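You operate a simulated robot arm through the tools that you are given. There is no shell and no other tool. Be economical: measure what you need, move in short steps, check, and stop when the job is done.

You are at the controls of a simulated robot arm. One attempt, no reset.

## Task
Take the brown disc and put it on top of the small felt box. Then fetch the small magnets box and set it on the top of the black case. Then put the silver disc from the end of the beige bench on the green mat. Do these in the order given.

Only the result counts: the job must be done as asked and must still hold three seconds after the hand-in. Knocking over, shifting, dropping, spilling or breaking anything else fails it.

## Robot
A 7-joint arm with a vacuum gripper on a trunk, on a base that drives. Base frame: it is fixed to the floor where the robot stands at the start and does not move with it; the origin is under the middle of the robot, x ahead of it, y to its left, z up. Readings come in cm, degrees, newtons and seconds.
Its first joint turns from -149.0 to 149.0 degrees. Places, roughly: brown disc (4x4x2 cm) [50, -20, 80]; green mat [-330, 170, 80]; silver disc [-375, 300, 75]; small felt box [100, -100, 75]; small magnets box [50, -100, 75]; top of the black case (16x22 cm) [68, 140, 100]. Payload 1.06 kg.
Tool frame: the origin (TCP) lies in the middle of the cups' lips, and z points out of the cups. The gripper has 1 cup of 2.4 cm across, covering 2.4 by 2.4 cm (tool x, y); the bellows give 0.8 cm. With the vacuum on, a cup seals on a smooth face that it is pressed against (1 to 4 N); it does not hold porous or soft things. The pull reaches 23 N.
Orientation is that of the tool frame in the base frame, as a unit quaternion [w, x, y, z]. With the cups facing straight down, the tool's x points along the base's -x, its y along +y and its z along -z.

## Interface
- The arm moves only by the tool move_arm. Its argument "deltas" is a list of rows, each a list of 7 numbers: the vacuum: 1 switches it on, 0 off, then the shift along the tool's x, y, z in cm, then the turn, a rotation vector about the tool's x, y, z in degrees. In form: [[valve, dx, dy, dz, wx, wy, wz], ...]. A call has 1 to 10 rows; each row is the pose to reach, as a shift and turn from the pose commanded when the call began, along the tool's axes at that moment. Each row takes 0.2 s and may step no farther than 5 cm and 8.6 degrees from the row before; otherwise, or with a gripper value out of range, the whole call is refused. Where a pose cannot be reached the arm comes as near as it can. A force on the tool above 40 N (or 10 N above the force at the start of the call, whichever is more), or a blocked arm, ends the call early, and 0.2 s more pass. The pull builds up within a second once a cup has sealed. Time passes only in rows, and 0.2 s behind the last, so rows that repeat a pose give it time. It gives the time, the measured TCP pose, the force on the tool (base axes) and the pull of the vacuum at its end, in the units of the frame above (readings bear some noise), with the torque about the TCP (base axes, N m) and any sound that the robot's microphone picked up, and new pictures: "views" is both (left out), scene, wrist or none.
- Cameras (640 x 400 px; columns grow to the right, rows downward): "scene" is now at [-0.39, 9.23, 147.69]; the picture's right is [-0.88, -0.47, -0.00], its down [-0.26, 0.50, -0.83] and it looks along [0.39, -0.73, -0.56] (base axes); focal length 278 px, centre (320, 200). "wrist" rides on the gripper at [7.8, 1.9, -9.6] in the tool frame; the picture's right is [-0.24, 0.97, 0.00], its down [-0.71, -0.17, -0.69] and it looks along [-0.67, -0.16, 0.73] (tool axes); focal length 243 px, centre (320, 200).
- raise_lower(by): slides the trunk up (or, below 0, down) by that many cm; the arm and the scene camera ride with it, the base frame stays. It gives what a move gives, with no picture.
- base_move(legs): drives the robot by 1 to 6 legs, each [ahead, turn to the left] in cm and degrees, along the robot's own axes; the way and the turn of a leg run together, so that a leg with both is an arc; at most 150 cm and 180 degrees a leg. The arm and the cameras ride along, it lands a little off, and it stops where it bumps. It gives what a move gives, and a new picture of the scene camera.
- turn_head(pan, tilt): turns the head with the scene camera to pan (to the left, within 155 degrees either way) and tilt (down, from -29 to 69), counted from straight ahead of the robot. It gives what a move gives, and a new picture of the scene camera.
- locate(camera, pixels): there is no depth. For up to 12 entries [column, row, z] of the newest picture of that camera ("zoom" is the newest enlarged one), the place [x, y] in the base frame at which the ray of that pixel passes the height z, good to about 0.3 cm. It takes no simulated time.
- zoom(camera, box): a new picture of the part [left, top, right, bottom] of that camera's present view, enlarged. It takes no simulated time.
- job_done(): hands the job in; it is judged then, once.

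Work in short steps. Measure before you move; look again where a grasp or a placing could have gone wrong, and mend it. You have 110 turns and 260 pictures in all, those below and enlarged ones among them. Switch the vacuum off and draw the arm clear of the work before you hand the job in, unless the task says otherwise; then end with one line.

The tools are called after "Emit:" by a JSON object that holds its "fn" and its "kwargs". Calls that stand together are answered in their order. move_arm: Moves the arm, as the interface text tells. Its arguments: {"type":"object","properties":{"deltas":{"type":"array"},"views":{"type":"string","enum":["both","scene","wrist","none"]}},"required":["deltas"]} The other tools are called the same way: raise_lower (by) slides the trunk up or down; base_move (legs) drives the base; turn_head (pan, tilt) turns the head that bears the scene camera; locate (camera, pixels) gives the place at which the rays of pixels pass given heights; zoom (camera, box) takes an enlarged picture of a part of a camera's view; job_done () hands the job in.

At the start:

```text
clock: 0.0
eef_pos: [20.25, -66.14, 111.34]
orientation: [0.001, -0.001, 1.0, -0.001]
contact_force: [0.2, -0.8, -0.2]
moment: [-0.03, 0.0, -0.03]
pull: 0.1
trunk travel left (down, up): [-52.5, 18.5]
robot x, y, heading: [-0.36, -0.24, -0.1]
head pan, tilt: [-62.1, 34.3]
```

scene: 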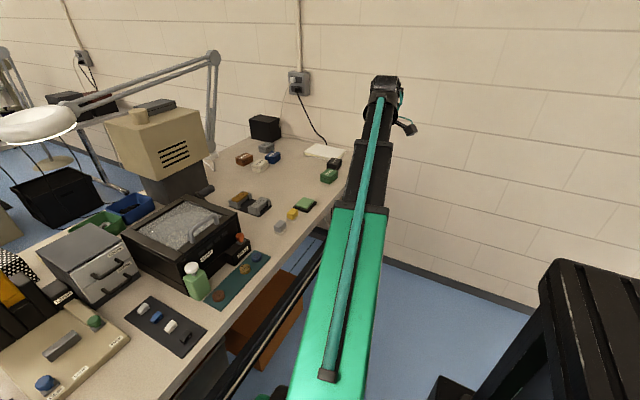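
wrist: 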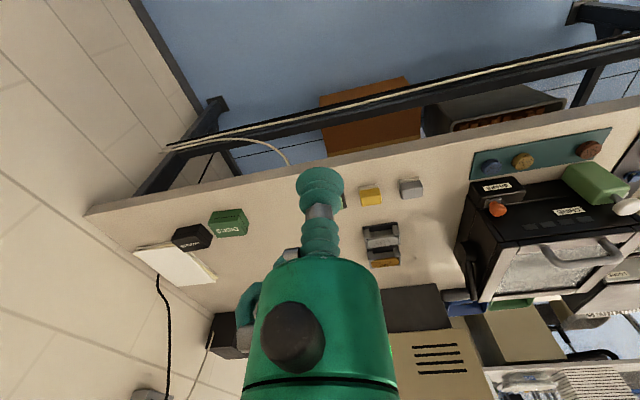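

The scene shows a bench with small boxes and a green strip with discs at about (240,280). I zoom in on both parts to identify things.

Emit:
{"fn": "zoom", "kwargs": {"camera": "scene", "box": [200, 220, 300, 310]}}

Emit:
{"fn": "zoom", "kwargs": {"camera": "scene", "box": [220, 120, 360, 240]}}

Emit:
{"fn": "zoom", "kwargs": {"camera": "wrist", "box": [130, 120, 450, 320]}}

```text
4.44 times, centred on (250, 265) of scene
```

zoom: 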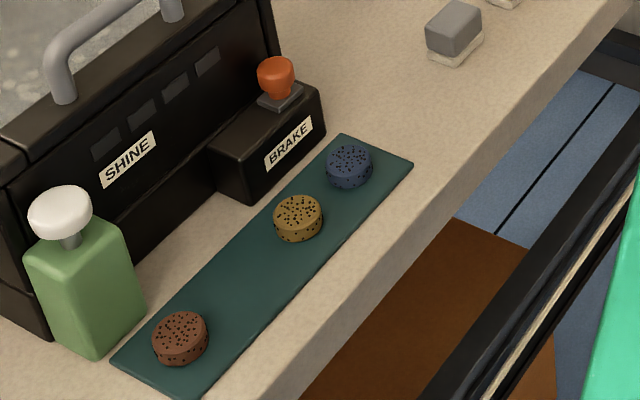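

```text
3.33 times, centred on (290, 180) of scene
```

zoom: 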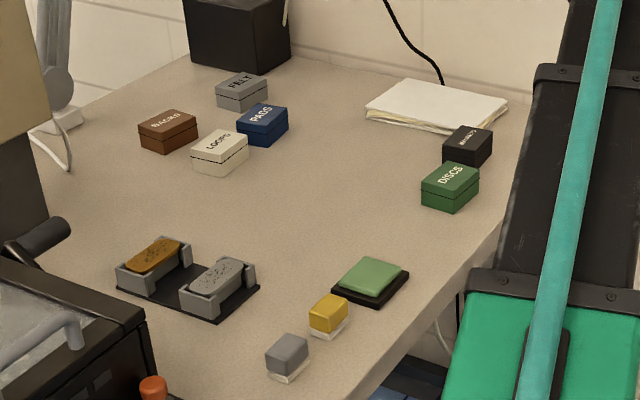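

```text
2.00 times, centred on (290, 220) of wrist
```

zoom: 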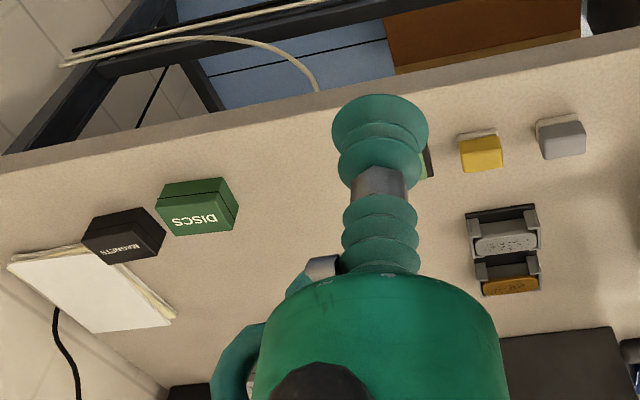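

The speckled brown disc is at about (218,295) scene, the felt box at (268,147), and the magnets box at (334,163). I locate them at candidate heights.

Emit:
{"fn": "locate", "kwargs": {"camera": "scene", "pixels": [[218.5, 294, 75], [218.5, 294, 80], [268, 147, 75], [268, 147, 80], [334, 161, 75], [334, 161, 80], [244, 268, 78], [255, 257, 78]]}}

Emit:
{"fn": "locate", "kwargs": {"camera": "wrist", "pixels": [[589, 148, 75], [589, 148, 80], [523, 160, 78], [188, 238, 75], [188, 238, 80]]}}

Emit:
{"fn": "turn_head", "kwargs": {"pan": -20, "tilt": 50}}

```text
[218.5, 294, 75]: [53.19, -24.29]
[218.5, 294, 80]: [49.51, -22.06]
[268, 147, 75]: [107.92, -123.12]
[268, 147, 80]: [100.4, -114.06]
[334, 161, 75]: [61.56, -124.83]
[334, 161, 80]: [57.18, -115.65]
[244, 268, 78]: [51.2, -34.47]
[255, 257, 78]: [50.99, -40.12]
```

```text
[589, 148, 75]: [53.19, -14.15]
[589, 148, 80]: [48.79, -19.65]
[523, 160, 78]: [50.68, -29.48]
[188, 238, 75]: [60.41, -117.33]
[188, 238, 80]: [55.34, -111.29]
```

```text
clock: 1.1
eef_pos: [20.31, -66.11, 111.35]
orientation: [0.0, 0.0, 1.0, 0.0]
contact_force: [1.2, 0.3, -0.2]
moment: [0.0, 0.03, 0.05]
pull: 0.2
trunk travel left (down, up): [-52.5, 18.5]
robot x, y, heading: [0.06, 0.26, 0.1]
head pan, tilt: [-20.0, 50.0]
```

scene: 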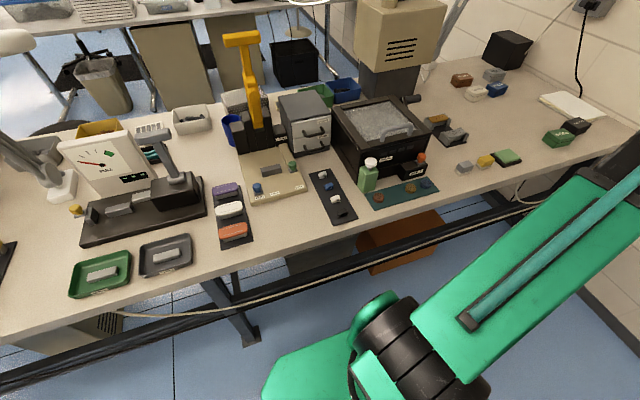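

The brown disc is now at about (377,198) in the scene. I zoom to see its surface and locate it and the bench edge.

Emit:
{"fn": "zoom", "kwargs": {"camera": "scene", "box": [340, 140, 460, 215]}}

Emit:
{"fn": "locate", "kwargs": {"camera": "scene", "pixels": [[377.5, 196, 78], [377.5, 196, 81], [494, 73, 78], [494, 73, 83], [574, 125, 78], [574, 125, 83], [365, 230, 78], [540, 177, 78], [620, 152, 78], [250, 340, 0], [585, 225, 0]]}}

Emit:
{"fn": "zoom", "kwargs": {"camera": "scene", "box": [420, 50, 620, 175]}}

Emit:
{"fn": "turn_head", "kwargs": {"pan": -95, "tilt": 45}}

Emit:
{"fn": "turn_head", "kwargs": {"pan": 50, "tilt": 30}}

Emit:
{"fn": "turn_head", "kwargs": {"pan": 125, "tilt": 25}}

```text
5.33 times, centred on (400, 178) of scene
```

zoom: 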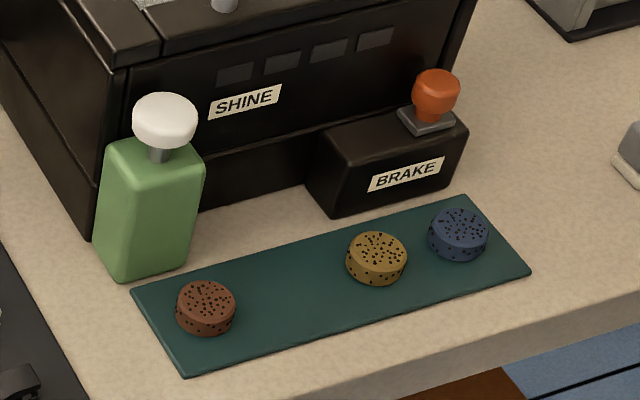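

```text
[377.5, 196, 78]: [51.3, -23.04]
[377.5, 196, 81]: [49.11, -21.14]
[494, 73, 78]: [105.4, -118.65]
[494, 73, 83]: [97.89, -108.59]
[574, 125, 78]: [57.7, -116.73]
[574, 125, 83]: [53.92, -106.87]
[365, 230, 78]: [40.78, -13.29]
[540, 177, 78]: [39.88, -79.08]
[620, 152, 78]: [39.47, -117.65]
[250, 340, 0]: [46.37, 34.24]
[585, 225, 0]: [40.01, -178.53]
```

```text
3.20 times, centred on (520, 112) of scene
```

zoom: 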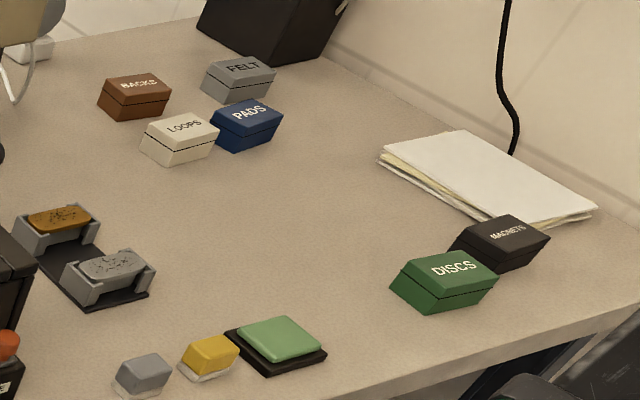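

```text
clock: 2.6
eef_pos: [20.32, -66.2, 111.35]
orientation: [0.0, 0.0, 1.0, 0.0]
contact_force: [0.3, 0.9, 0.5]
moment: [0.01, 0.0, 0.0]
pull: 0.1
trunk travel left (down, up): [-52.5, 18.5]
robot x, y, heading: [0.49, 0.31, 0.1]
head pan, tilt: [-95.0, 45.0]
```

scene: 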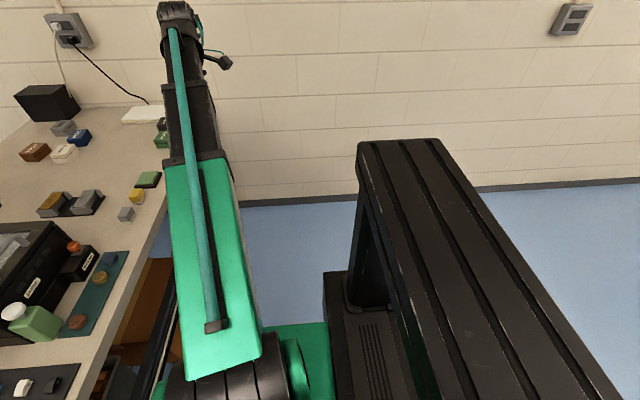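

```text
clock: 4.8
eef_pos: [20.22, -66.21, 111.27]
orientation: [0.001, -0.001, 1.0, 0.0]
contact_force: [0.2, 1.3, 0.3]
moment: [0.01, -0.03, -0.05]
pull: 0.0
trunk travel left (down, up): [-52.5, 18.5]
robot x, y, heading: [-0.09, -0.01, 0.1]
head pan, tilt: [50.0, 30.0]
```

scene: 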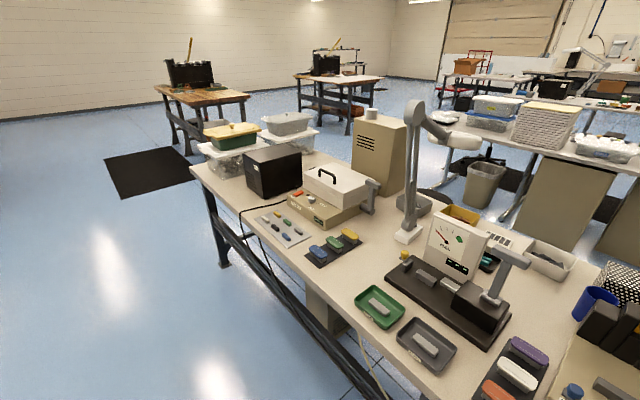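

```text
clock: 6.3
eef_pos: [20.37, -66.21, 111.32]
orientation: [0.0, 0.0, 1.0, -0.001]
contact_force: [-0.1, 0.5, 0.4]
moment: [-0.01, 0.02, 0.0]
pull: 0.1
trunk travel left (down, up): [-52.5, 18.5]
robot x, y, heading: [0.25, 0.12, 0.3]
head pan, tilt: [125.0, 25.0]
```

scene: 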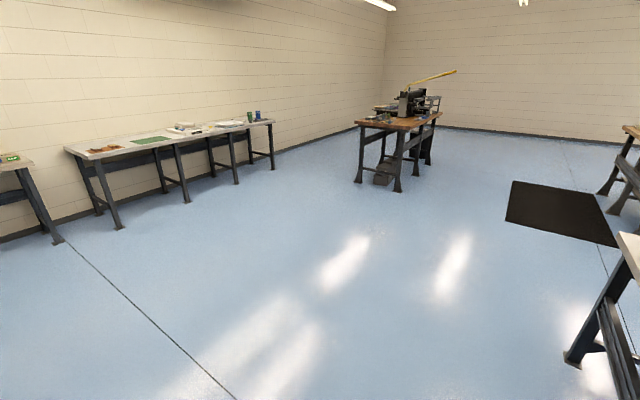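

The disc lies at about (49,-21), top z≈81, 53 cm from the axis – a touch too near. I back up 8 cm.

Emit:
{"fn": "base_move", "kwargs": {"legs": [[-9, 0]]}}

Emit:
{"fn": "turn_head", "kwargs": {"pan": -20, "tilt": 50}}

```text
clock: 7.4
eef_pos: [11.21, -66.23, 111.42]
orientation: [-0.001, 0.0, 1.0, 0.0]
contact_force: [0.0, -0.8, -0.1]
moment: [0.02, -0.01, 0.0]
pull: 0.0
trunk travel left (down, up): [-52.5, 18.5]
robot x, y, heading: [-9.08, -0.13, -0.0]
head pan, tilt: [125.0, 25.0]
```

scene: 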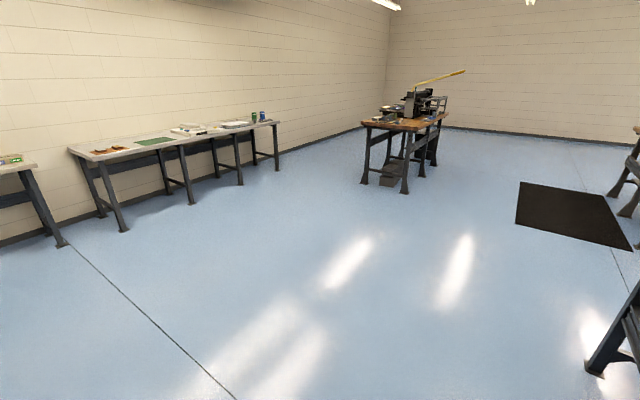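

```text
clock: 9.7
eef_pos: [11.29, -66.16, 111.23]
orientation: [0.001, 0.0, 1.0, 0.0]
contact_force: [0.5, -0.2, 0.0]
moment: [0.02, -0.04, 0.0]
pull: 0.2
trunk travel left (down, up): [-52.5, 18.5]
robot x, y, heading: [-9.1, -0.12, 0.1]
head pan, tilt: [-20.0, 50.0]
```

scene: 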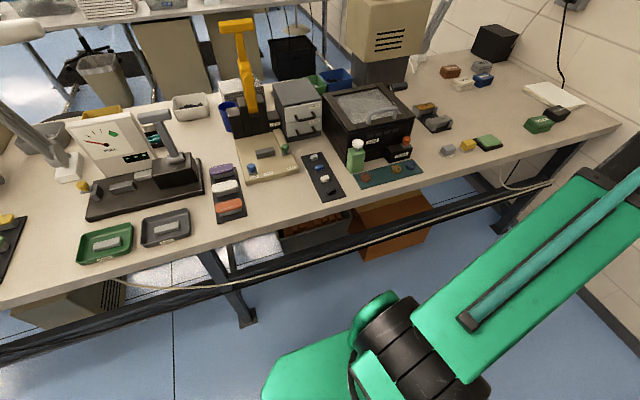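

Moving the arm at constant height toward above the disc (about 60 cm of travel), in two calls.

Emit:
{"fn": "move_arm", "kwargs": {"deltas": [[0, -3.2, 3.75, 0, 0, 0, 0], [0, -6.4, 7.5, 0, 0, 0, 0], [0, -9.6, 11.25, 0, 0, 0, 0], [0, -12.8, 15, 0, 0, 0, 0], [0, -16, 18.75, 0, 0, 0, 0], [0, -19.2, 22.5, 0, 0, 0, 0], [0, -22.4, 26.25, 0, 0, 0, 0], [0, -25.6, 30, 0, 0, 0, 0], [0, -28.8, 33.75, 0, 0, 0, 0], [0, -32, 37.5, 0, 0, 0, 0]], "views": "wrist"}}

```text
clock: 11.7
eef_pos: [39.36, -34.23, 110.15]
orientation: [0.003, -0.011, 1.0, -0.005]
contact_force: [-7.6, -16.0, -3.2]
moment: [1.95, -1.17, 1.56]
pull: 0.1
out of reach, approached as far as the arm can: row 5, 6, 7, 8, 9
trunk travel left (down, up): [-52.5, 18.5]
robot x, y, heading: [-9.14, 0.02, -0.2]
head pan, tilt: [-20.0, 50.0]
stopped in row 9: the force on the tool passed its limit at 89 N (the readings are from after the stop); the commanded pose is now the measured one
```

wrist: 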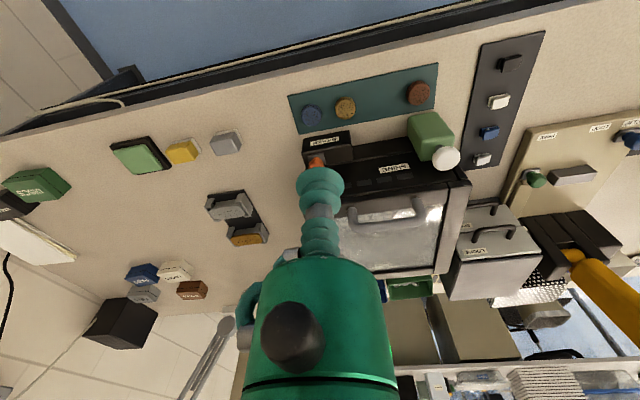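

The call stopped with a force spike although nothing is visible near the tool; I hold still and look at both views.

Emit:
{"fn": "move_arm", "kwargs": {"deltas": [[0, 0, 0, 0, 0, 0, 0], [0, 0, 0, 0, 0, 0, 0]]}}

```text
clock: 12.3
eef_pos: [39.26, -34.14, 109.96]
orientation: [0.002, -0.011, 1.0, -0.004]
contact_force: [-13.7, -25.7, -8.1]
moment: [2.87, -2.34, 2.48]
pull: 0.0
trunk travel left (down, up): [-52.5, 18.5]
robot x, y, heading: [-9.09, -0.22, 0.0]
head pan, tilt: [-20.0, 50.0]
```

scene: 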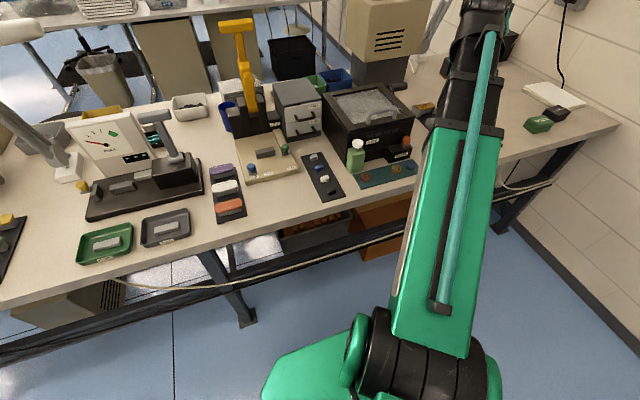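
wrist: 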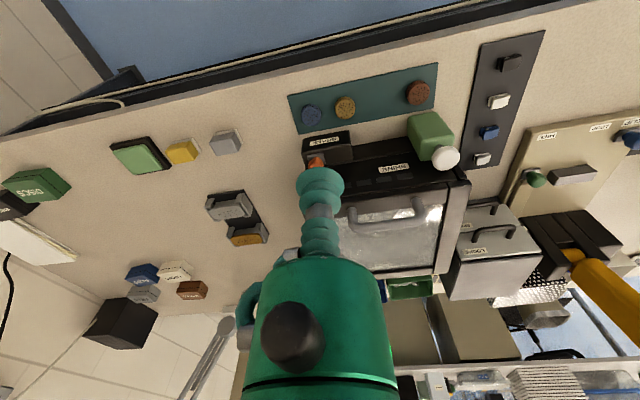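

There is a lasting side force, so some link may be touching something. I zoom on the arm's upper end in the scene, around (470,50).

Emit:
{"fn": "turn_head", "kwargs": {"pan": -35, "tilt": 15}}

```text
clock: 13.3
eef_pos: [39.28, -34.14, 110.07]
orientation: [0.003, -0.011, 1.0, -0.004]
contact_force: [-14.2, -26.9, -10.0]
moment: [2.91, -2.53, 2.54]
pull: 0.0
trunk travel left (down, up): [-52.5, 18.5]
robot x, y, heading: [-9.02, 0.21, 0.1]
head pan, tilt: [-35.0, 15.0]
```

scene: 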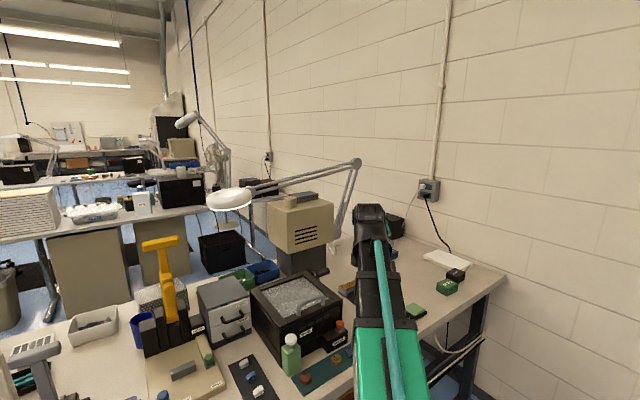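

The moment computation puts the contact near the wrist camera (about 9 cm inward, 11 cm up from the TCP), so the folded arm has touched itself. I retrace outward.

Emit:
{"fn": "move_arm", "kwargs": {"deltas": [[0, 2, -2.4, 0, 0, 0, 0], [0, 5, -6, 0, 0, 0, 0], [0, 8, -9.6, 0, 0, 0, 0], [0, 11, -13.2, 0, 0, 0, 0], [0, 14, -16.8, 0, 0, 0, 0], [0, 17, -20.4, 0, 0, 0, 0]], "views": "none"}}

Emit:
{"fn": "base_move", "kwargs": {"legs": [[-16, 0]]}}

```text
clock: 14.7
eef_pos: [22.75, -55.16, 110.14]
orientation: [0.003, -0.01, 1.0, -0.005]
contact_force: [0.6, -0.2, 0.1]
moment: [-0.02, -0.02, 0.01]
pull: 0.0
trunk travel left (down, up): [-52.5, 18.5]
robot x, y, heading: [-8.97, 0.51, 0.3]
head pan, tilt: [-35.0, 15.0]
```

```text
clock: 16.1
eef_pos: [6.59, -54.91, 110.16]
orientation: [0.002, -0.009, 1.0, -0.005]
contact_force: [0.3, -0.7, 0.1]
moment: [0.0, 0.01, -0.02]
pull: 0.0
trunk travel left (down, up): [-52.5, 18.5]
robot x, y, heading: [-25.14, 0.08, 0.1]
head pan, tilt: [-35.0, 15.0]
```

scene: 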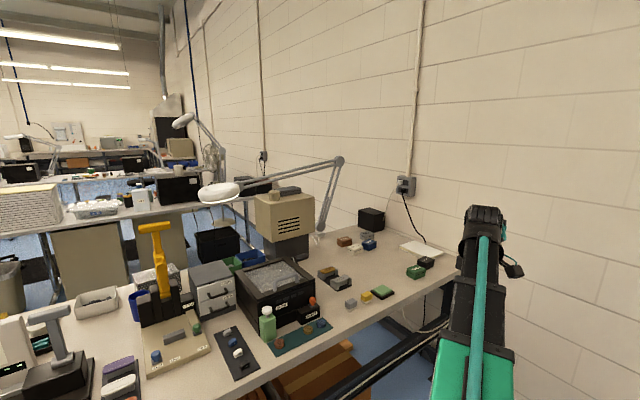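

Robot at (-25,0); the disc is now at radius 77. I move the tool over again, at z 110.

Emit:
{"fn": "move_arm", "kwargs": {"deltas": [[0, -4.5, 2, 0, 0, 0, 0], [0, -9, 4, 0, 0, 0, 0], [0, -13.3, 6.4, 0, 0, 0, 0], [0, -17.4, 9.2, 0, 0, 0, 0], [0, -21.5, 12, 0, 0, 0, 0], [0, -25.6, 14.8, 0, 0, 0, 0], [0, -29.7, 17.6, 0, 0, 0, 0], [0, -33.6, 20.7, 0, 0, 0, 0], [0, -37.2, 24.1, 0, 0, 0, 0], [0, -40, 28, 0, 0, 0, 0]]}}

```text
clock: 18.3
eef_pos: [46.14, -26.07, 110.03]
orientation: [0.004, -0.01, 1.0, -0.004]
contact_force: [0.5, 0.5, -0.4]
moment: [0.02, -0.03, 0.02]
pull: 0.0
trunk travel left (down, up): [-52.5, 18.5]
robot x, y, heading: [-25.25, -0.03, 0.2]
head pan, tilt: [-35.0, 15.0]
```

scene: 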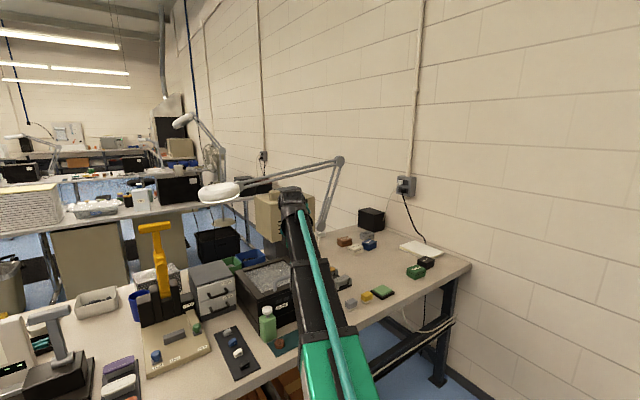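
wrist: 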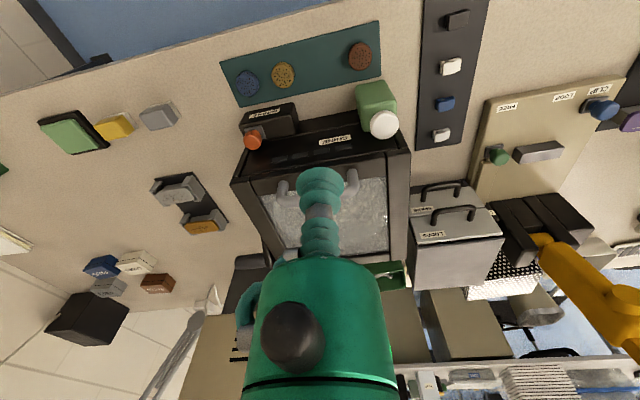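

The brown disc appears at (360,54) wrist. I locate it, the felt box (107,288), and other marks from here.

Emit:
{"fn": "locate", "kwargs": {"camera": "wrist", "pixels": [[360, 53, 79], [360, 53, 81], [360, 53, 83], [107, 286, 78], [107, 286, 83], [284, 73, 81], [247, 80, 81], [100, 265, 83]]}}

Emit:
{"fn": "locate", "kwargs": {"camera": "scene", "pixels": [[367, 235, 78], [367, 235, 83], [367, 235, 86], [426, 261, 80], [426, 261, 83]]}}

Emit:
{"fn": "zoom", "kwargs": {"camera": "wrist", "box": [300, 20, 420, 95]}}

```text
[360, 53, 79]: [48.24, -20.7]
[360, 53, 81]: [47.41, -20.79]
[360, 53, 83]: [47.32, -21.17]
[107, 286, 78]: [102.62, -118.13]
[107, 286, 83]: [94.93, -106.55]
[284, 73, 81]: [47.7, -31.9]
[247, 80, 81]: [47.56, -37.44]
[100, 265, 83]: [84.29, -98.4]
```

```text
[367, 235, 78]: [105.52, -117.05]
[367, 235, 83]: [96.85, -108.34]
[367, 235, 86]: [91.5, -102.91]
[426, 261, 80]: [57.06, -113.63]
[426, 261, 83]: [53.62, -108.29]
```

```text
5.33 times, centred on (360, 58) of wrist
```

zoom: 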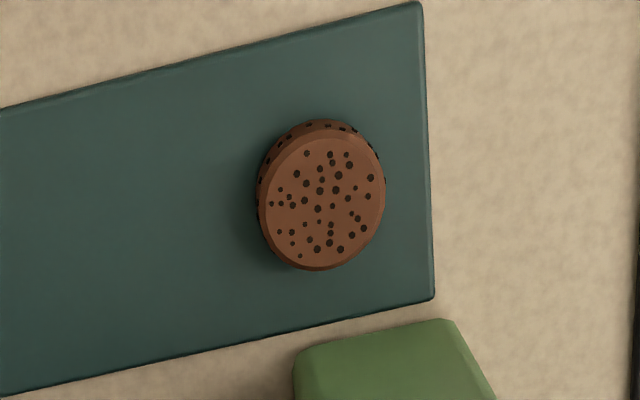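

The disc centre is around (48,-21). I shift over it and descend to z≈90.

Emit:
{"fn": "move_arm", "kwargs": {"deltas": [[0, -2, 4.5, 0, 0, 0, 0], [0, -2.2, 5, 4.5, 0, 0, 0], [0, -2.2, 5, 9, 0, 0, 0], [0, -2.2, 5, 13.5, 0, 0, 0], [0, -2.2, 5, 17, 0, 0, 0]], "views": "wrist"}}

```text
clock: 19.5
eef_pos: [48.27, -21.24, 93.06]
orientation: [0.003, -0.01, 1.0, -0.004]
contact_force: [0.0, -0.4, 1.4]
moment: [0.02, 0.02, -0.01]
pull: 0.0
trunk travel left (down, up): [-52.5, 18.5]
robot x, y, heading: [-25.35, -0.14, -0.1]
head pan, tilt: [-35.0, 15.0]
```

wrist: 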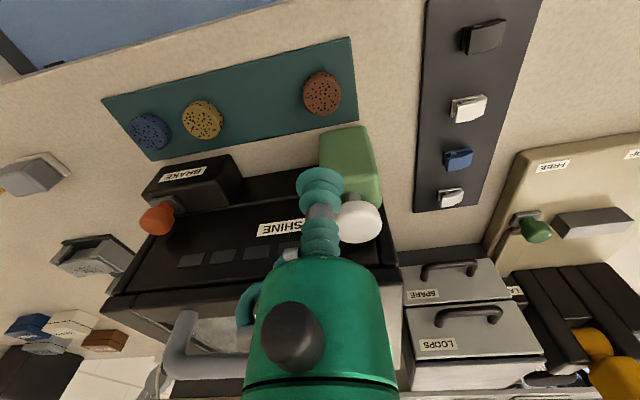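

Emit:
{"fn": "locate", "kwargs": {"camera": "wrist", "pixels": [[322, 92, 80], [322, 92, 81], [203, 118, 81], [358, 205, 92], [358, 205, 90]]}}

Emit:
{"fn": "turn_head", "kwargs": {"pan": -20, "tilt": 35}}

```text
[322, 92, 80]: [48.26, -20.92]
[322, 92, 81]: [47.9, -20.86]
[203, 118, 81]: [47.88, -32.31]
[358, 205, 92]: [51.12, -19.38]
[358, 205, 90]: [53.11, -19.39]
```

```text
clock: 20.3
eef_pos: [48.21, -21.17, 93.03]
orientation: [0.002, -0.01, 1.0, -0.004]
contact_force: [0.1, -0.1, 0.2]
moment: [0.0, -0.01, 0.0]
pull: 0.0
trunk travel left (down, up): [-52.5, 18.5]
robot x, y, heading: [-25.02, -0.35, -0.0]
head pan, tilt: [-20.0, 35.0]
```

scene: 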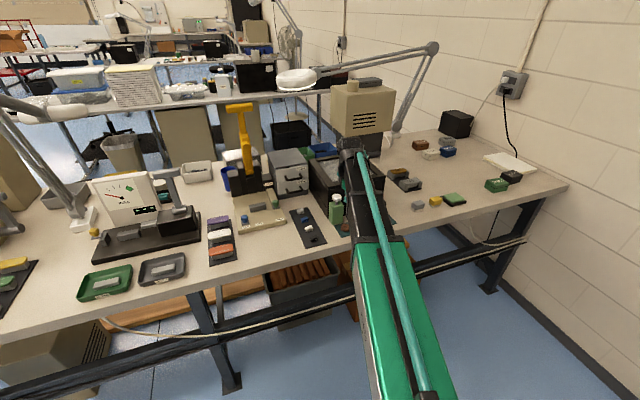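

Before descending I check the bottle's clearance: bottle base near (337,222), cap at (336,197) scene.

Emit:
{"fn": "zoom", "kwargs": {"camera": "scene", "box": [310, 180, 390, 230]}}

Emit:
{"fn": "zoom", "kwargs": {"camera": "wrist", "box": [240, 60, 400, 260]}}

Emit:
{"fn": "locate", "kwargs": {"camera": "scene", "pixels": [[336, 222, 78], [337, 197, 90], [337, 197, 93]]}}

Emit:
{"fn": "locate", "kwargs": {"camera": "wrist", "pixels": [[322, 134, 88], [368, 127, 88], [380, 190, 78], [360, 220, 91], [360, 220, 93]]}}

```text
8.00 times, centred on (350, 205) of scene
```

zoom: 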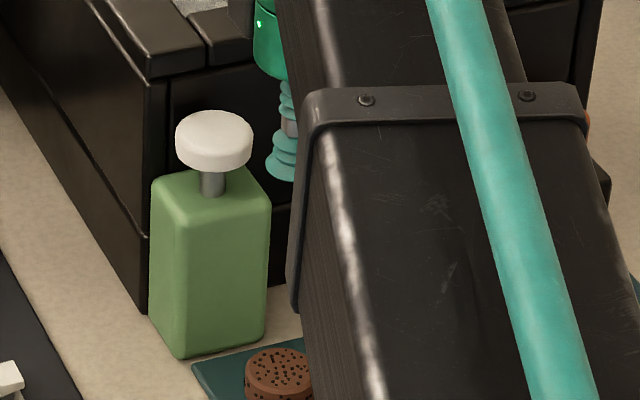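

```text
2.00 times, centred on (320, 160) of wrist
```

zoom: 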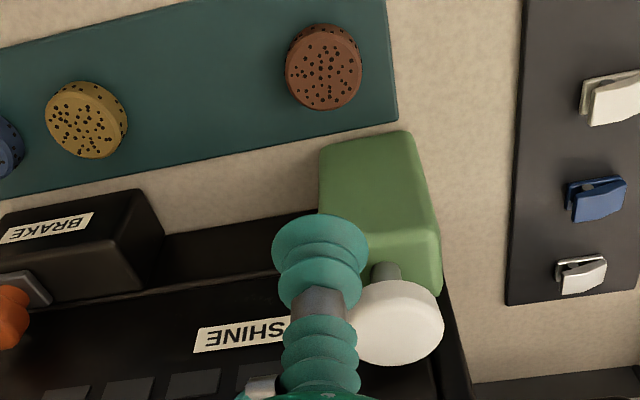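

```text
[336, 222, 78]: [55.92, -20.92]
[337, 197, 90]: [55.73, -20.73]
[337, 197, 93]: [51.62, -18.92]
```

```text
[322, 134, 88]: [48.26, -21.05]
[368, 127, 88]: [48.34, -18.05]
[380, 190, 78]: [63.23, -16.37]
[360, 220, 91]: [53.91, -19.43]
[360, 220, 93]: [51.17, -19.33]
```

The bottle cap sits about 8 cm from the disc axis, top ≈ z 89, so the slim gripper nose clears it. I descend slowly onto the disc with vacuum on.

Emit:
{"fn": "move_arm", "kwargs": {"deltas": [[1, 0.2, 0.2, 4, 0, 0, 0], [1, 0.2, 0.2, 8, 0, 0, 0], [1, 0.2, 0.2, 10, 0, 0, 0], [1, 0.2, 0.2, 10.5, 0, 0, 0]], "views": "wrist"}}

```text
clock: 21.1
eef_pos: [48.2, -21.1, 84.86]
orientation: [0.012, -0.009, 1.0, -0.005]
contact_force: [-8.2, 0.8, 34.7]
moment: [0.45, -1.79, 0.18]
pull: 0.0
trunk travel left (down, up): [-52.5, 18.5]
robot x, y, heading: [-25.27, 0.08, 0.3]
head pan, tilt: [-20.0, 35.0]
stopped in row 3: the force on the tool passed its limit at 148 N (the readings are from after the stop); the commanded pose is now the measured one
```

wrist: 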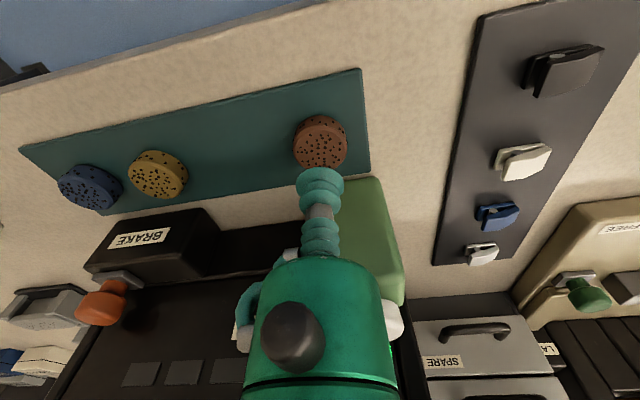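

Stopped: the moment puts the contact 5 cm ahead (+x) of the TCP – the gripper body on the bottle's cap. I back straight up and check the bottle.

Emit:
{"fn": "move_arm", "kwargs": {"deltas": [[0, 0, 0, -2, 0, 0, 0], [0, 0, 0, -6, 0, 0, 0], [0, 0, 0, -10, 0, 0, 0]]}}

Emit:
{"fn": "zoom", "kwargs": {"camera": "scene", "box": [310, 180, 390, 230]}}

Emit:
{"fn": "zoom", "kwargs": {"camera": "wrist", "box": [240, 60, 400, 260]}}

```text
clock: 21.9
eef_pos: [48.4, -21.1, 94.3]
orientation: [0.009, -0.009, 1.0, -0.005]
contact_force: [0.3, -0.8, -0.2]
moment: [0.03, -0.01, 0.02]
pull: 0.1
trunk travel left (down, up): [-52.5, 18.5]
robot x, y, heading: [-24.9, 0.2, 0.1]
head pan, tilt: [-20.0, 35.0]
```

scene: 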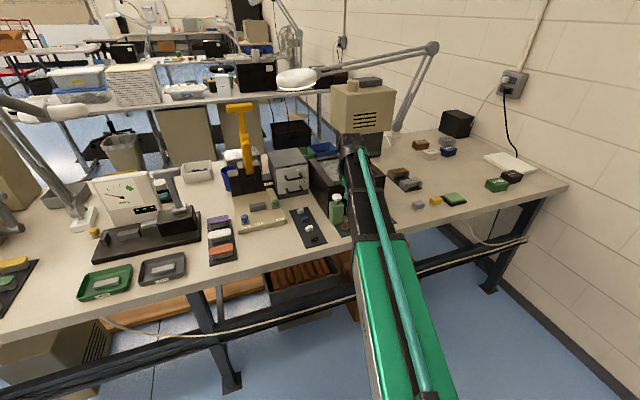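
wrist: 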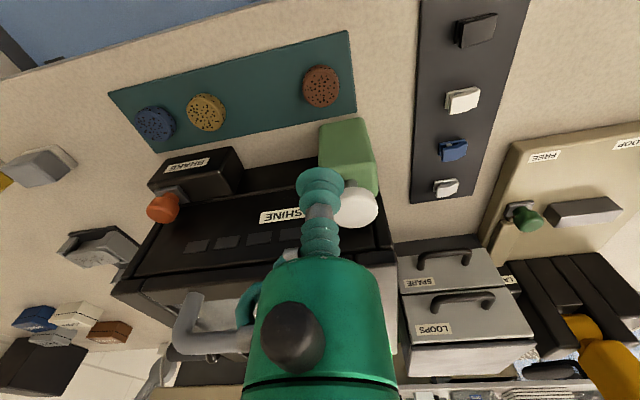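

```text
8.00 times, centred on (350, 205) of scene
```

zoom: 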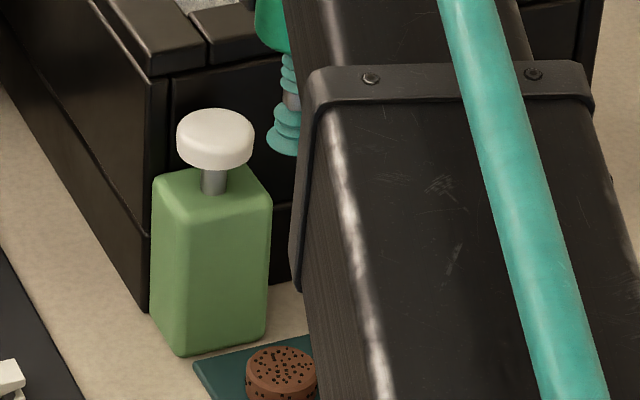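

```text
2.00 times, centred on (320, 160) of wrist
```

zoom: 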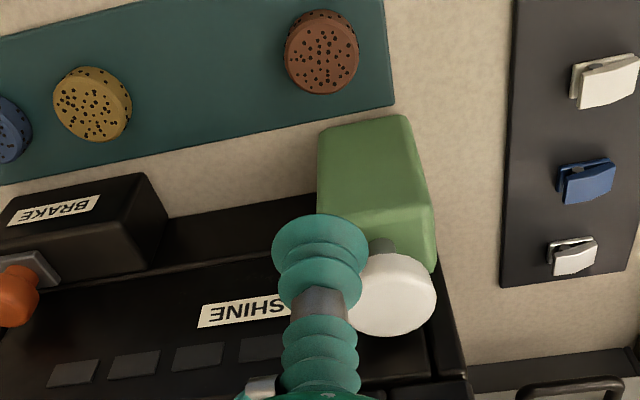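

The bottle stands as before. I pin down the bottle's footprint from its visible base corners to know the needed clearance.

Emit:
{"fn": "locate", "kwargs": {"camera": "scene", "pixels": [[332.5, 224, 78], [329, 218, 78], [343, 222.3, 78], [344, 207, 88], [344, 203, 88], [336.9, 198, 91], [336.9, 198, 92]]}}

Emit:
{"fn": "locate", "kwargs": {"camera": "wrist", "pixels": [[321, 130, 88], [367, 120, 88], [371, 192, 78], [355, 207, 91], [355, 207, 92], [354, 228, 91]]}}

Emit:
{"fn": "turn_head", "kwargs": {"pan": 10, "tilt": 35}}

```text
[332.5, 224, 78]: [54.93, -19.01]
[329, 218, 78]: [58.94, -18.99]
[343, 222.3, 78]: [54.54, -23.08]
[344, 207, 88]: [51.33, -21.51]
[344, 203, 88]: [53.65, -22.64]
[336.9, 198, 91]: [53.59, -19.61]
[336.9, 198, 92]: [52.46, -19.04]
```

```text
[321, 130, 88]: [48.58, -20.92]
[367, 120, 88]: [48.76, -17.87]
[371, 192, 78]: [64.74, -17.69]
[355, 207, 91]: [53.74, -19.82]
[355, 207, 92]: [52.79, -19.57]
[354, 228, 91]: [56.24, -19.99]
```

```text
clock: 22.9
eef_pos: [48.38, -21.09, 94.35]
orientation: [0.009, -0.01, 1.0, -0.005]
contact_force: [0.6, 1.0, -0.2]
moment: [0.02, -0.05, -0.01]
pull: 0.1
trunk travel left (down, up): [-52.5, 18.5]
robot x, y, heading: [-25.34, 0.1, -0.2]
head pan, tilt: [10.0, 35.0]
```

scene: 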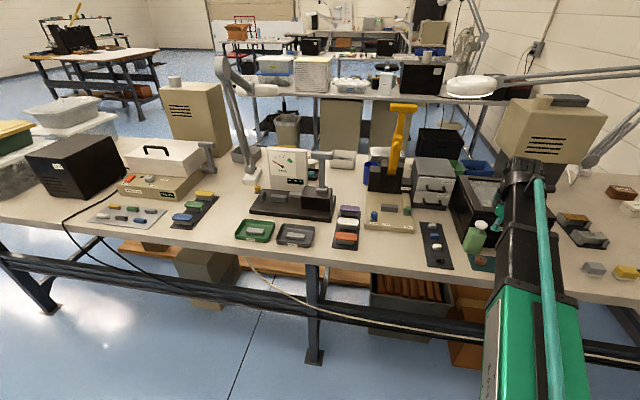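

I zoom on the wrist/gripper area at (500,200) to see what protrudes toward the bottle.

Emit:
{"fn": "zoom", "kwargs": {"camera": "scene", "box": [440, 150, 560, 270]}}

Emit:
{"fn": "zoom", "kwargs": {"camera": "wrist", "box": [200, 150, 440, 400]}}

```text
3.33 times, centred on (500, 210) of scene
```

zoom: 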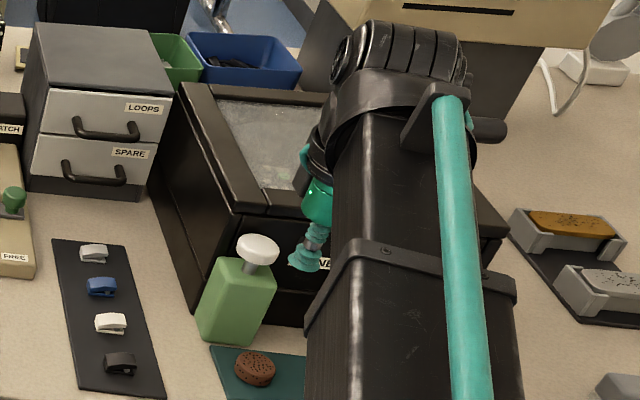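

```text
1.60 times, centred on (320, 275) of wrist
```

zoom: 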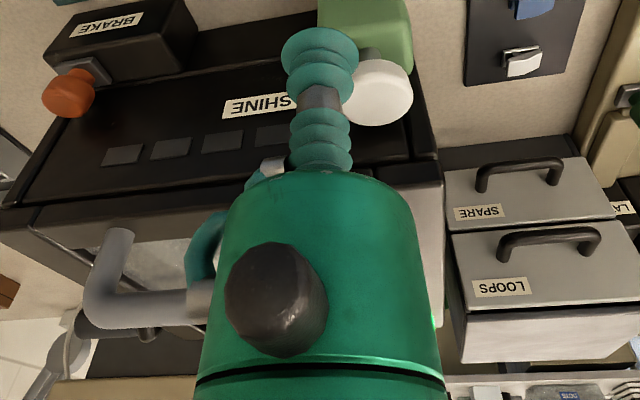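

To present the gripper's bare side (tool +y) to the bottle, I raise a bit and yaw the tool 85°, watching force.

Emit:
{"fn": "move_arm", "kwargs": {"deltas": [[0, 0, 0, -3, 0, 0, 8.5], [0, 0, 0, -5, 0, 0, 17], [0, 0, 0, -5, 0, 0, 25.5], [0, 0, 0, -5, 0, 0, 34], [0, 0, 0, -5, 0, 0, 42.5], [0, 0, 0, -5, 0, 0, 51], [0, 0, 0, -5, 0, 0, 59.5], [0, 0, 0, -5, 0, 0, 68], [0, 0, 0, -5, 0, 0, 76.5], [0, 0, 0, -5, 0, 0, 85]]}}

```text
clock: 25.1
eef_pos: [48.21, -20.98, 99.25]
orientation: [0.01, 0.67, 0.742, 0.002]
contact_force: [-0.3, -0.1, 0.4]
moment: [0.0, 0.0, 0.01]
pull: 0.1
trunk travel left (down, up): [-52.5, 18.5]
robot x, y, heading: [-25.0, 0.27, 0.0]
head pan, tilt: [10.0, 35.0]
```

scene: 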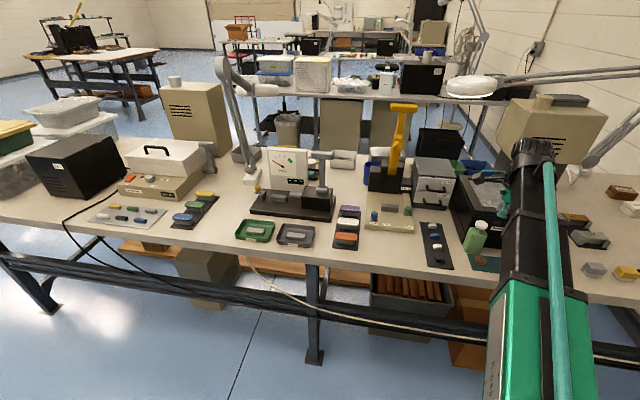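
wrist: 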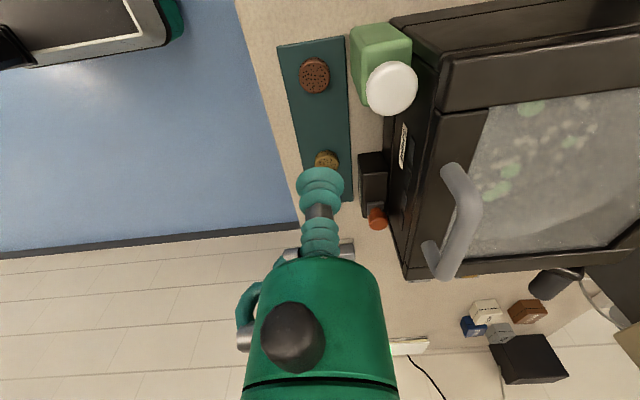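

Turned freely. From this new viewpoint I triangulate the disc (314,74) and the cap (391,88).

Emit:
{"fn": "locate", "kwargs": {"camera": "wrist", "pixels": [[314.5, 73, 80], [314.5, 73, 81], [391, 88, 88], [391, 88, 90], [391, 88, 92], [366, 90, 90], [418, 88, 90], [357, 105, 78], [326, 158, 81]]}}

Emit:
{"fn": "zoom", "kwargs": {"camera": "wrist", "box": [240, 20, 440, 240]}}

Emit:
{"fn": "zoom", "kwargs": {"camera": "scene", "box": [440, 150, 560, 270]}}

```text
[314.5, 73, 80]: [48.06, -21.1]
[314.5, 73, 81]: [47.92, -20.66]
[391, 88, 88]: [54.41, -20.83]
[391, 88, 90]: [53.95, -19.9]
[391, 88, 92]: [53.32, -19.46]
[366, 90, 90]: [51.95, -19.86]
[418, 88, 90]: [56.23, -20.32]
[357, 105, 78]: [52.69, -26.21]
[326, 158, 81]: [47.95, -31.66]
```

```text
1.82 times, centred on (340, 130) of wrist
```

zoom: 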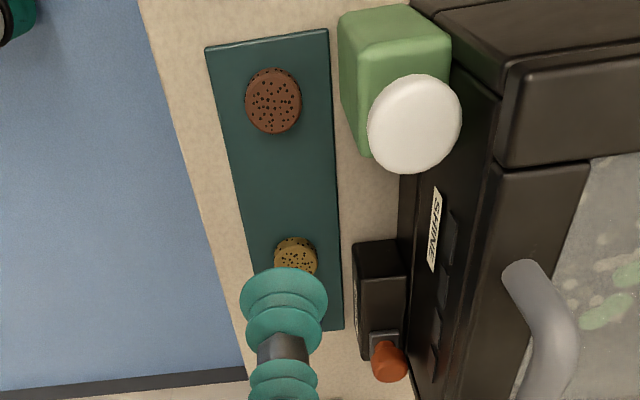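

```text
3.33 times, centred on (500, 210) of scene
```

zoom: 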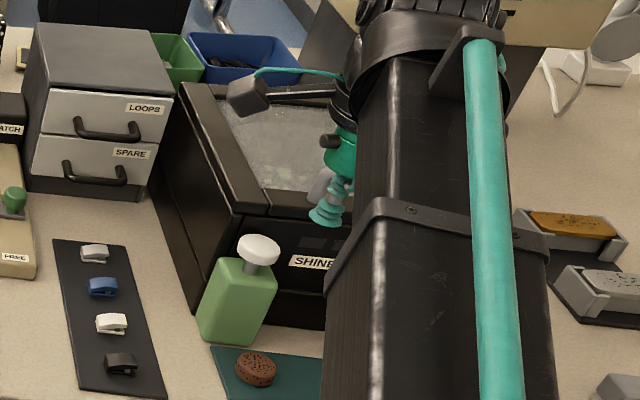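

Cap centre ≈(54,-20), near edge only 4 cm from the disc axis. I'll aim slightly off centre (x 47.5), lean the gripper body 9° away from the bottle, and descend in small steps.

Emit:
{"fn": "move_arm", "kwargs": {"deltas": [[0, 0.05, -0.7, 2, -5, -0.4, 0], [0, 0.05, -0.7, 6, -9, -0.8, 0], [0, 0.05, -0.7, 10, -9, -0.8, 0], [0, 0.05, -0.7, 12.5, -9, -0.8, 0]]}}

Emit:
{"fn": "zoom", "kwargs": {"camera": "scene", "box": [440, 150, 560, 270]}}

```text
clock: 26.1
eef_pos: [47.83, -21.15, 86.75]
orientation: [0.069, 0.666, 0.741, 0.056]
contact_force: [0.3, 0.1, -0.1]
moment: [-0.01, -0.01, 0.0]
pull: 0.2
trunk travel left (down, up): [-52.5, 18.5]
robot x, y, heading: [-25.2, -0.23, 0.1]
head pan, tilt: [10.0, 35.0]
```

scene: 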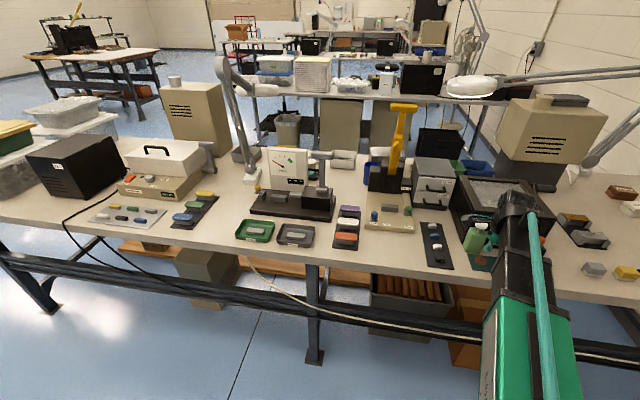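
wrist: 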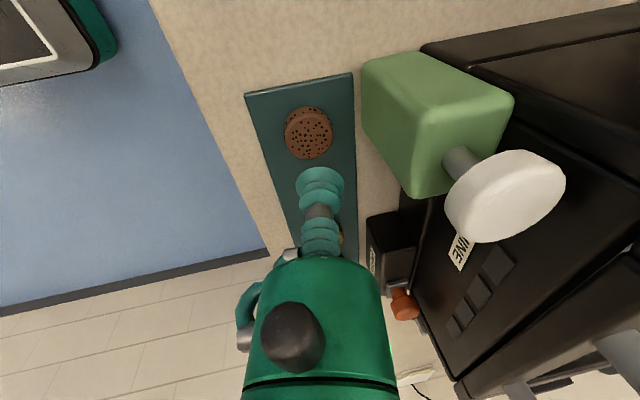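

```text
3.33 times, centred on (500, 210) of scene
```

zoom: 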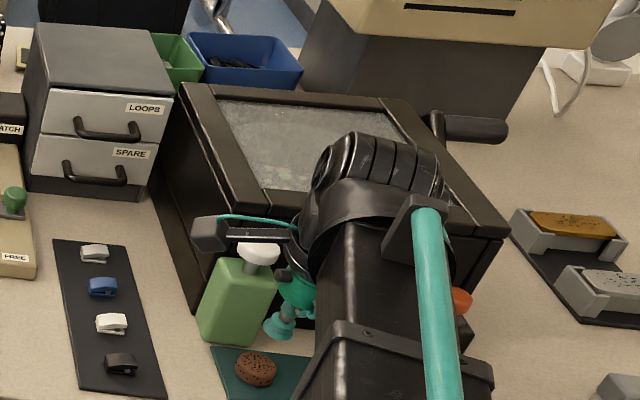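

Clear of the cap in the wrist view, no force. I check disc position from here before contact.

Emit:
{"fn": "locate", "kwargs": {"camera": "wrist", "pixels": [[309, 130, 80], [309, 130, 80.5], [309, 130, 81], [286, 130, 80.5], [333, 132, 80.5]]}}

Emit:
{"fn": "move_arm", "kwargs": {"deltas": [[1, 0, -0.2, 2, 0, 0, 0], [1, 0, -0.35, 4, 0, 0, 0], [1, 0, -0.5, 4.8, 0, 0, 0]], "views": "wrist"}}

```text
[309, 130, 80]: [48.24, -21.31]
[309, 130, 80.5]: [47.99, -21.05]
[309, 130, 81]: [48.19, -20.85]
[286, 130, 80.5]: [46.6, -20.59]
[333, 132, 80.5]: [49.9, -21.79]
```

```text
clock: 26.9
eef_pos: [48.13, -21.29, 81.91]
orientation: [0.068, 0.666, 0.741, 0.057]
contact_force: [0.1, 0.3, 1.7]
moment: [-0.01, 0.05, 0.0]
pull: 3.1
trunk travel left (down, up): [-52.5, 18.5]
robot x, y, heading: [-25.21, 0.1, 0.2]
head pan, tilt: [10.0, 35.0]
```

wrist: 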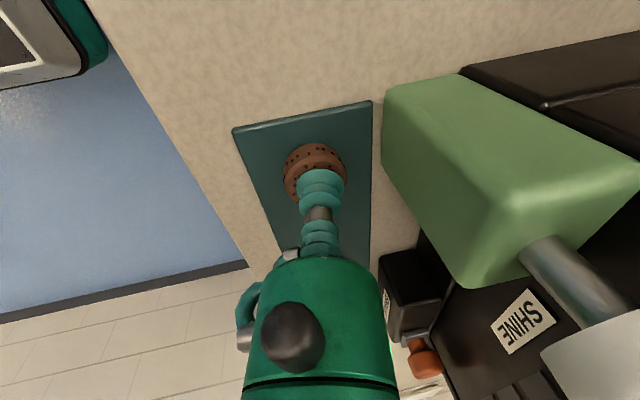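

Contact 1.7 N at z≈81.9 and some pull (3.1). I press 0.3 cm more and hold to see whether the pull builds.

Emit:
{"fn": "move_arm", "kwargs": {"deltas": [[1, 0, 0, 0.3, 0, 0, 0], [1, 0, 0, 0.3, 0, 0, 0], [1, 0, 0, 0.3, 0, 0, 0], [1, 0, 0, 0.3, 0, 0, 0], [1, 0, 0, 0.3, 0, 0, 0]], "views": "none"}}

```text
clock: 28.1
eef_pos: [48.12, -21.21, 81.75]
orientation: [0.068, 0.666, 0.74, 0.057]
contact_force: [2.8, -0.1, 12.4]
moment: [-0.02, 0.16, 0.02]
pull: 23.1
trunk travel left (down, up): [-52.5, 18.5]
robot x, y, heading: [-25.01, -0.1, -0.4]
head pan, tilt: [10.0, 35.0]
```

Pull 23 N: sealed. I lift along the tool axis, which also leads away from the bottle.

Emit:
{"fn": "move_arm", "kwargs": {"deltas": [[1, 0, 0, -1, 0, 0, 0], [1, 0, 0, -3, 0, 0, 0], [1, 0, 0, -7, 0, 0, 0], [1, 0, 0, -11.5, 0, 0, 0], [1, 0, 0, -16, 0, 0, 0], [1, 0, 0, -20, 0, 0, 0], [1, 0, 0, -20, 5, 0.4, 0], [1, 0, 0, -20, 9, 0.8, 0]]}}

```text
clock: 29.9
eef_pos: [44.77, -21.11, 101.33]
orientation: [0.01, 0.669, 0.744, 0.002]
contact_force: [-1.1, 1.2, -0.3]
moment: [0.02, 0.03, -0.01]
pull: 23.1
trunk travel left (down, up): [-52.5, 18.5]
robot x, y, heading: [-25.04, -0.1, -0.0]
head pan, tilt: [10.0, 35.0]
```

scene: 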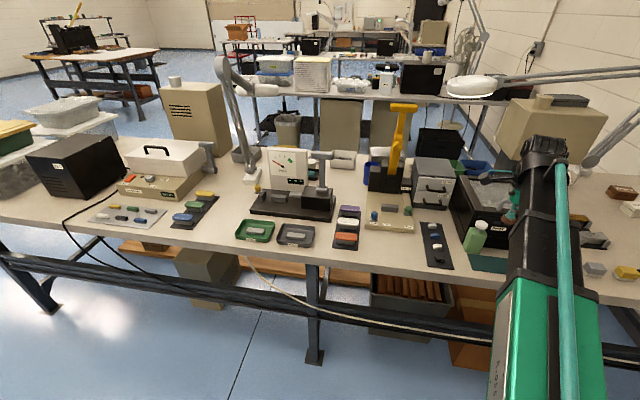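
wrist: 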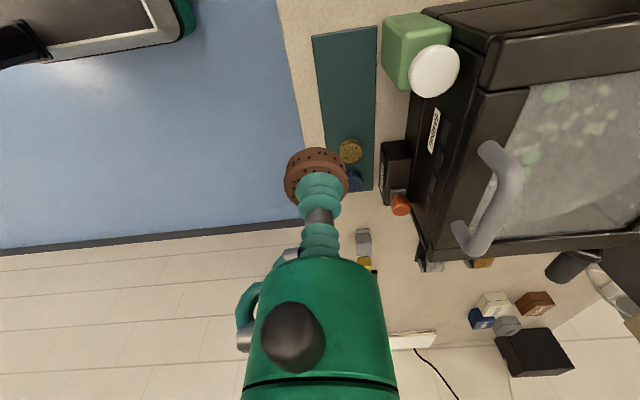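

The disc is held (wrist view (317,178)). Now I look right to plan the drive: wall position, lamp, and boxes.

Emit:
{"fn": "turn_head", "kwargs": {"pan": -55, "tilt": 25}}

Emit:
{"fn": "turn_head", "kwargs": {"pan": -100, "tilt": 40}}

```text
clock: 31.2
eef_pos: [44.61, -21.05, 101.36]
orientation: [0.01, 0.668, 0.744, 0.003]
contact_force: [0.8, -0.3, -0.5]
moment: [-0.01, -0.02, 0.0]
pull: 22.8
trunk travel left (down, up): [-52.5, 18.5]
robot x, y, heading: [-25.06, 0.08, -0.1]
head pan, tilt: [-55.0, 25.0]
```

scene: 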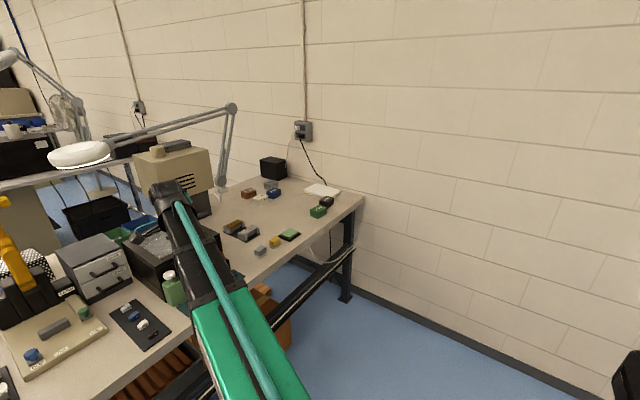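

```text
clock: 32.3
eef_pos: [44.67, -21.08, 101.31]
orientation: [0.01, 0.668, 0.744, 0.003]
contact_force: [0.1, 0.5, -0.2]
moment: [0.0, 0.04, 0.0]
pull: 22.6
trunk travel left (down, up): [-52.5, 18.5]
robot x, y, heading: [-24.96, -0.22, 0.1]
head pan, tilt: [-100.0, 40.0]
```

scene: 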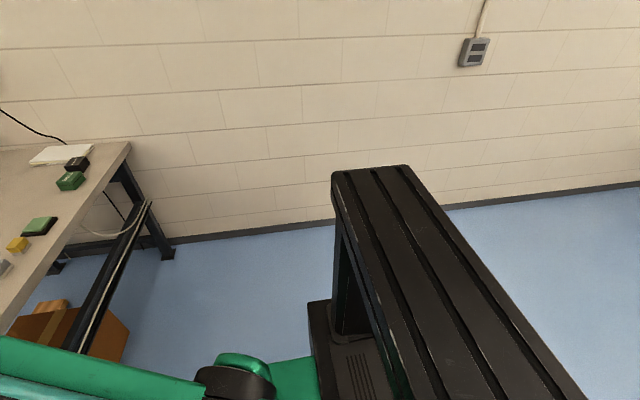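

Bench leg foot at (168,257), wall base along (230,240). I locate these for the drive.

Emit:
{"fn": "locate", "kwargs": {"camera": "scene", "pixels": [[168, 257, 0], [230, 238, 0], [560, 196, 0], [128, 143, 78.5], [30, 290, 78.5], [71, 178, 82], [76, 161, 82], [60, 266, 0]]}}

```text
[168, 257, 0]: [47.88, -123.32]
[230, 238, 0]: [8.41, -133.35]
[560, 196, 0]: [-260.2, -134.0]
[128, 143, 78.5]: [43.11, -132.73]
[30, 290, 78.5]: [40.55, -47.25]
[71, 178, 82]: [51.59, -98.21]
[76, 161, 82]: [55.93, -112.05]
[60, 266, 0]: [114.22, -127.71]
```

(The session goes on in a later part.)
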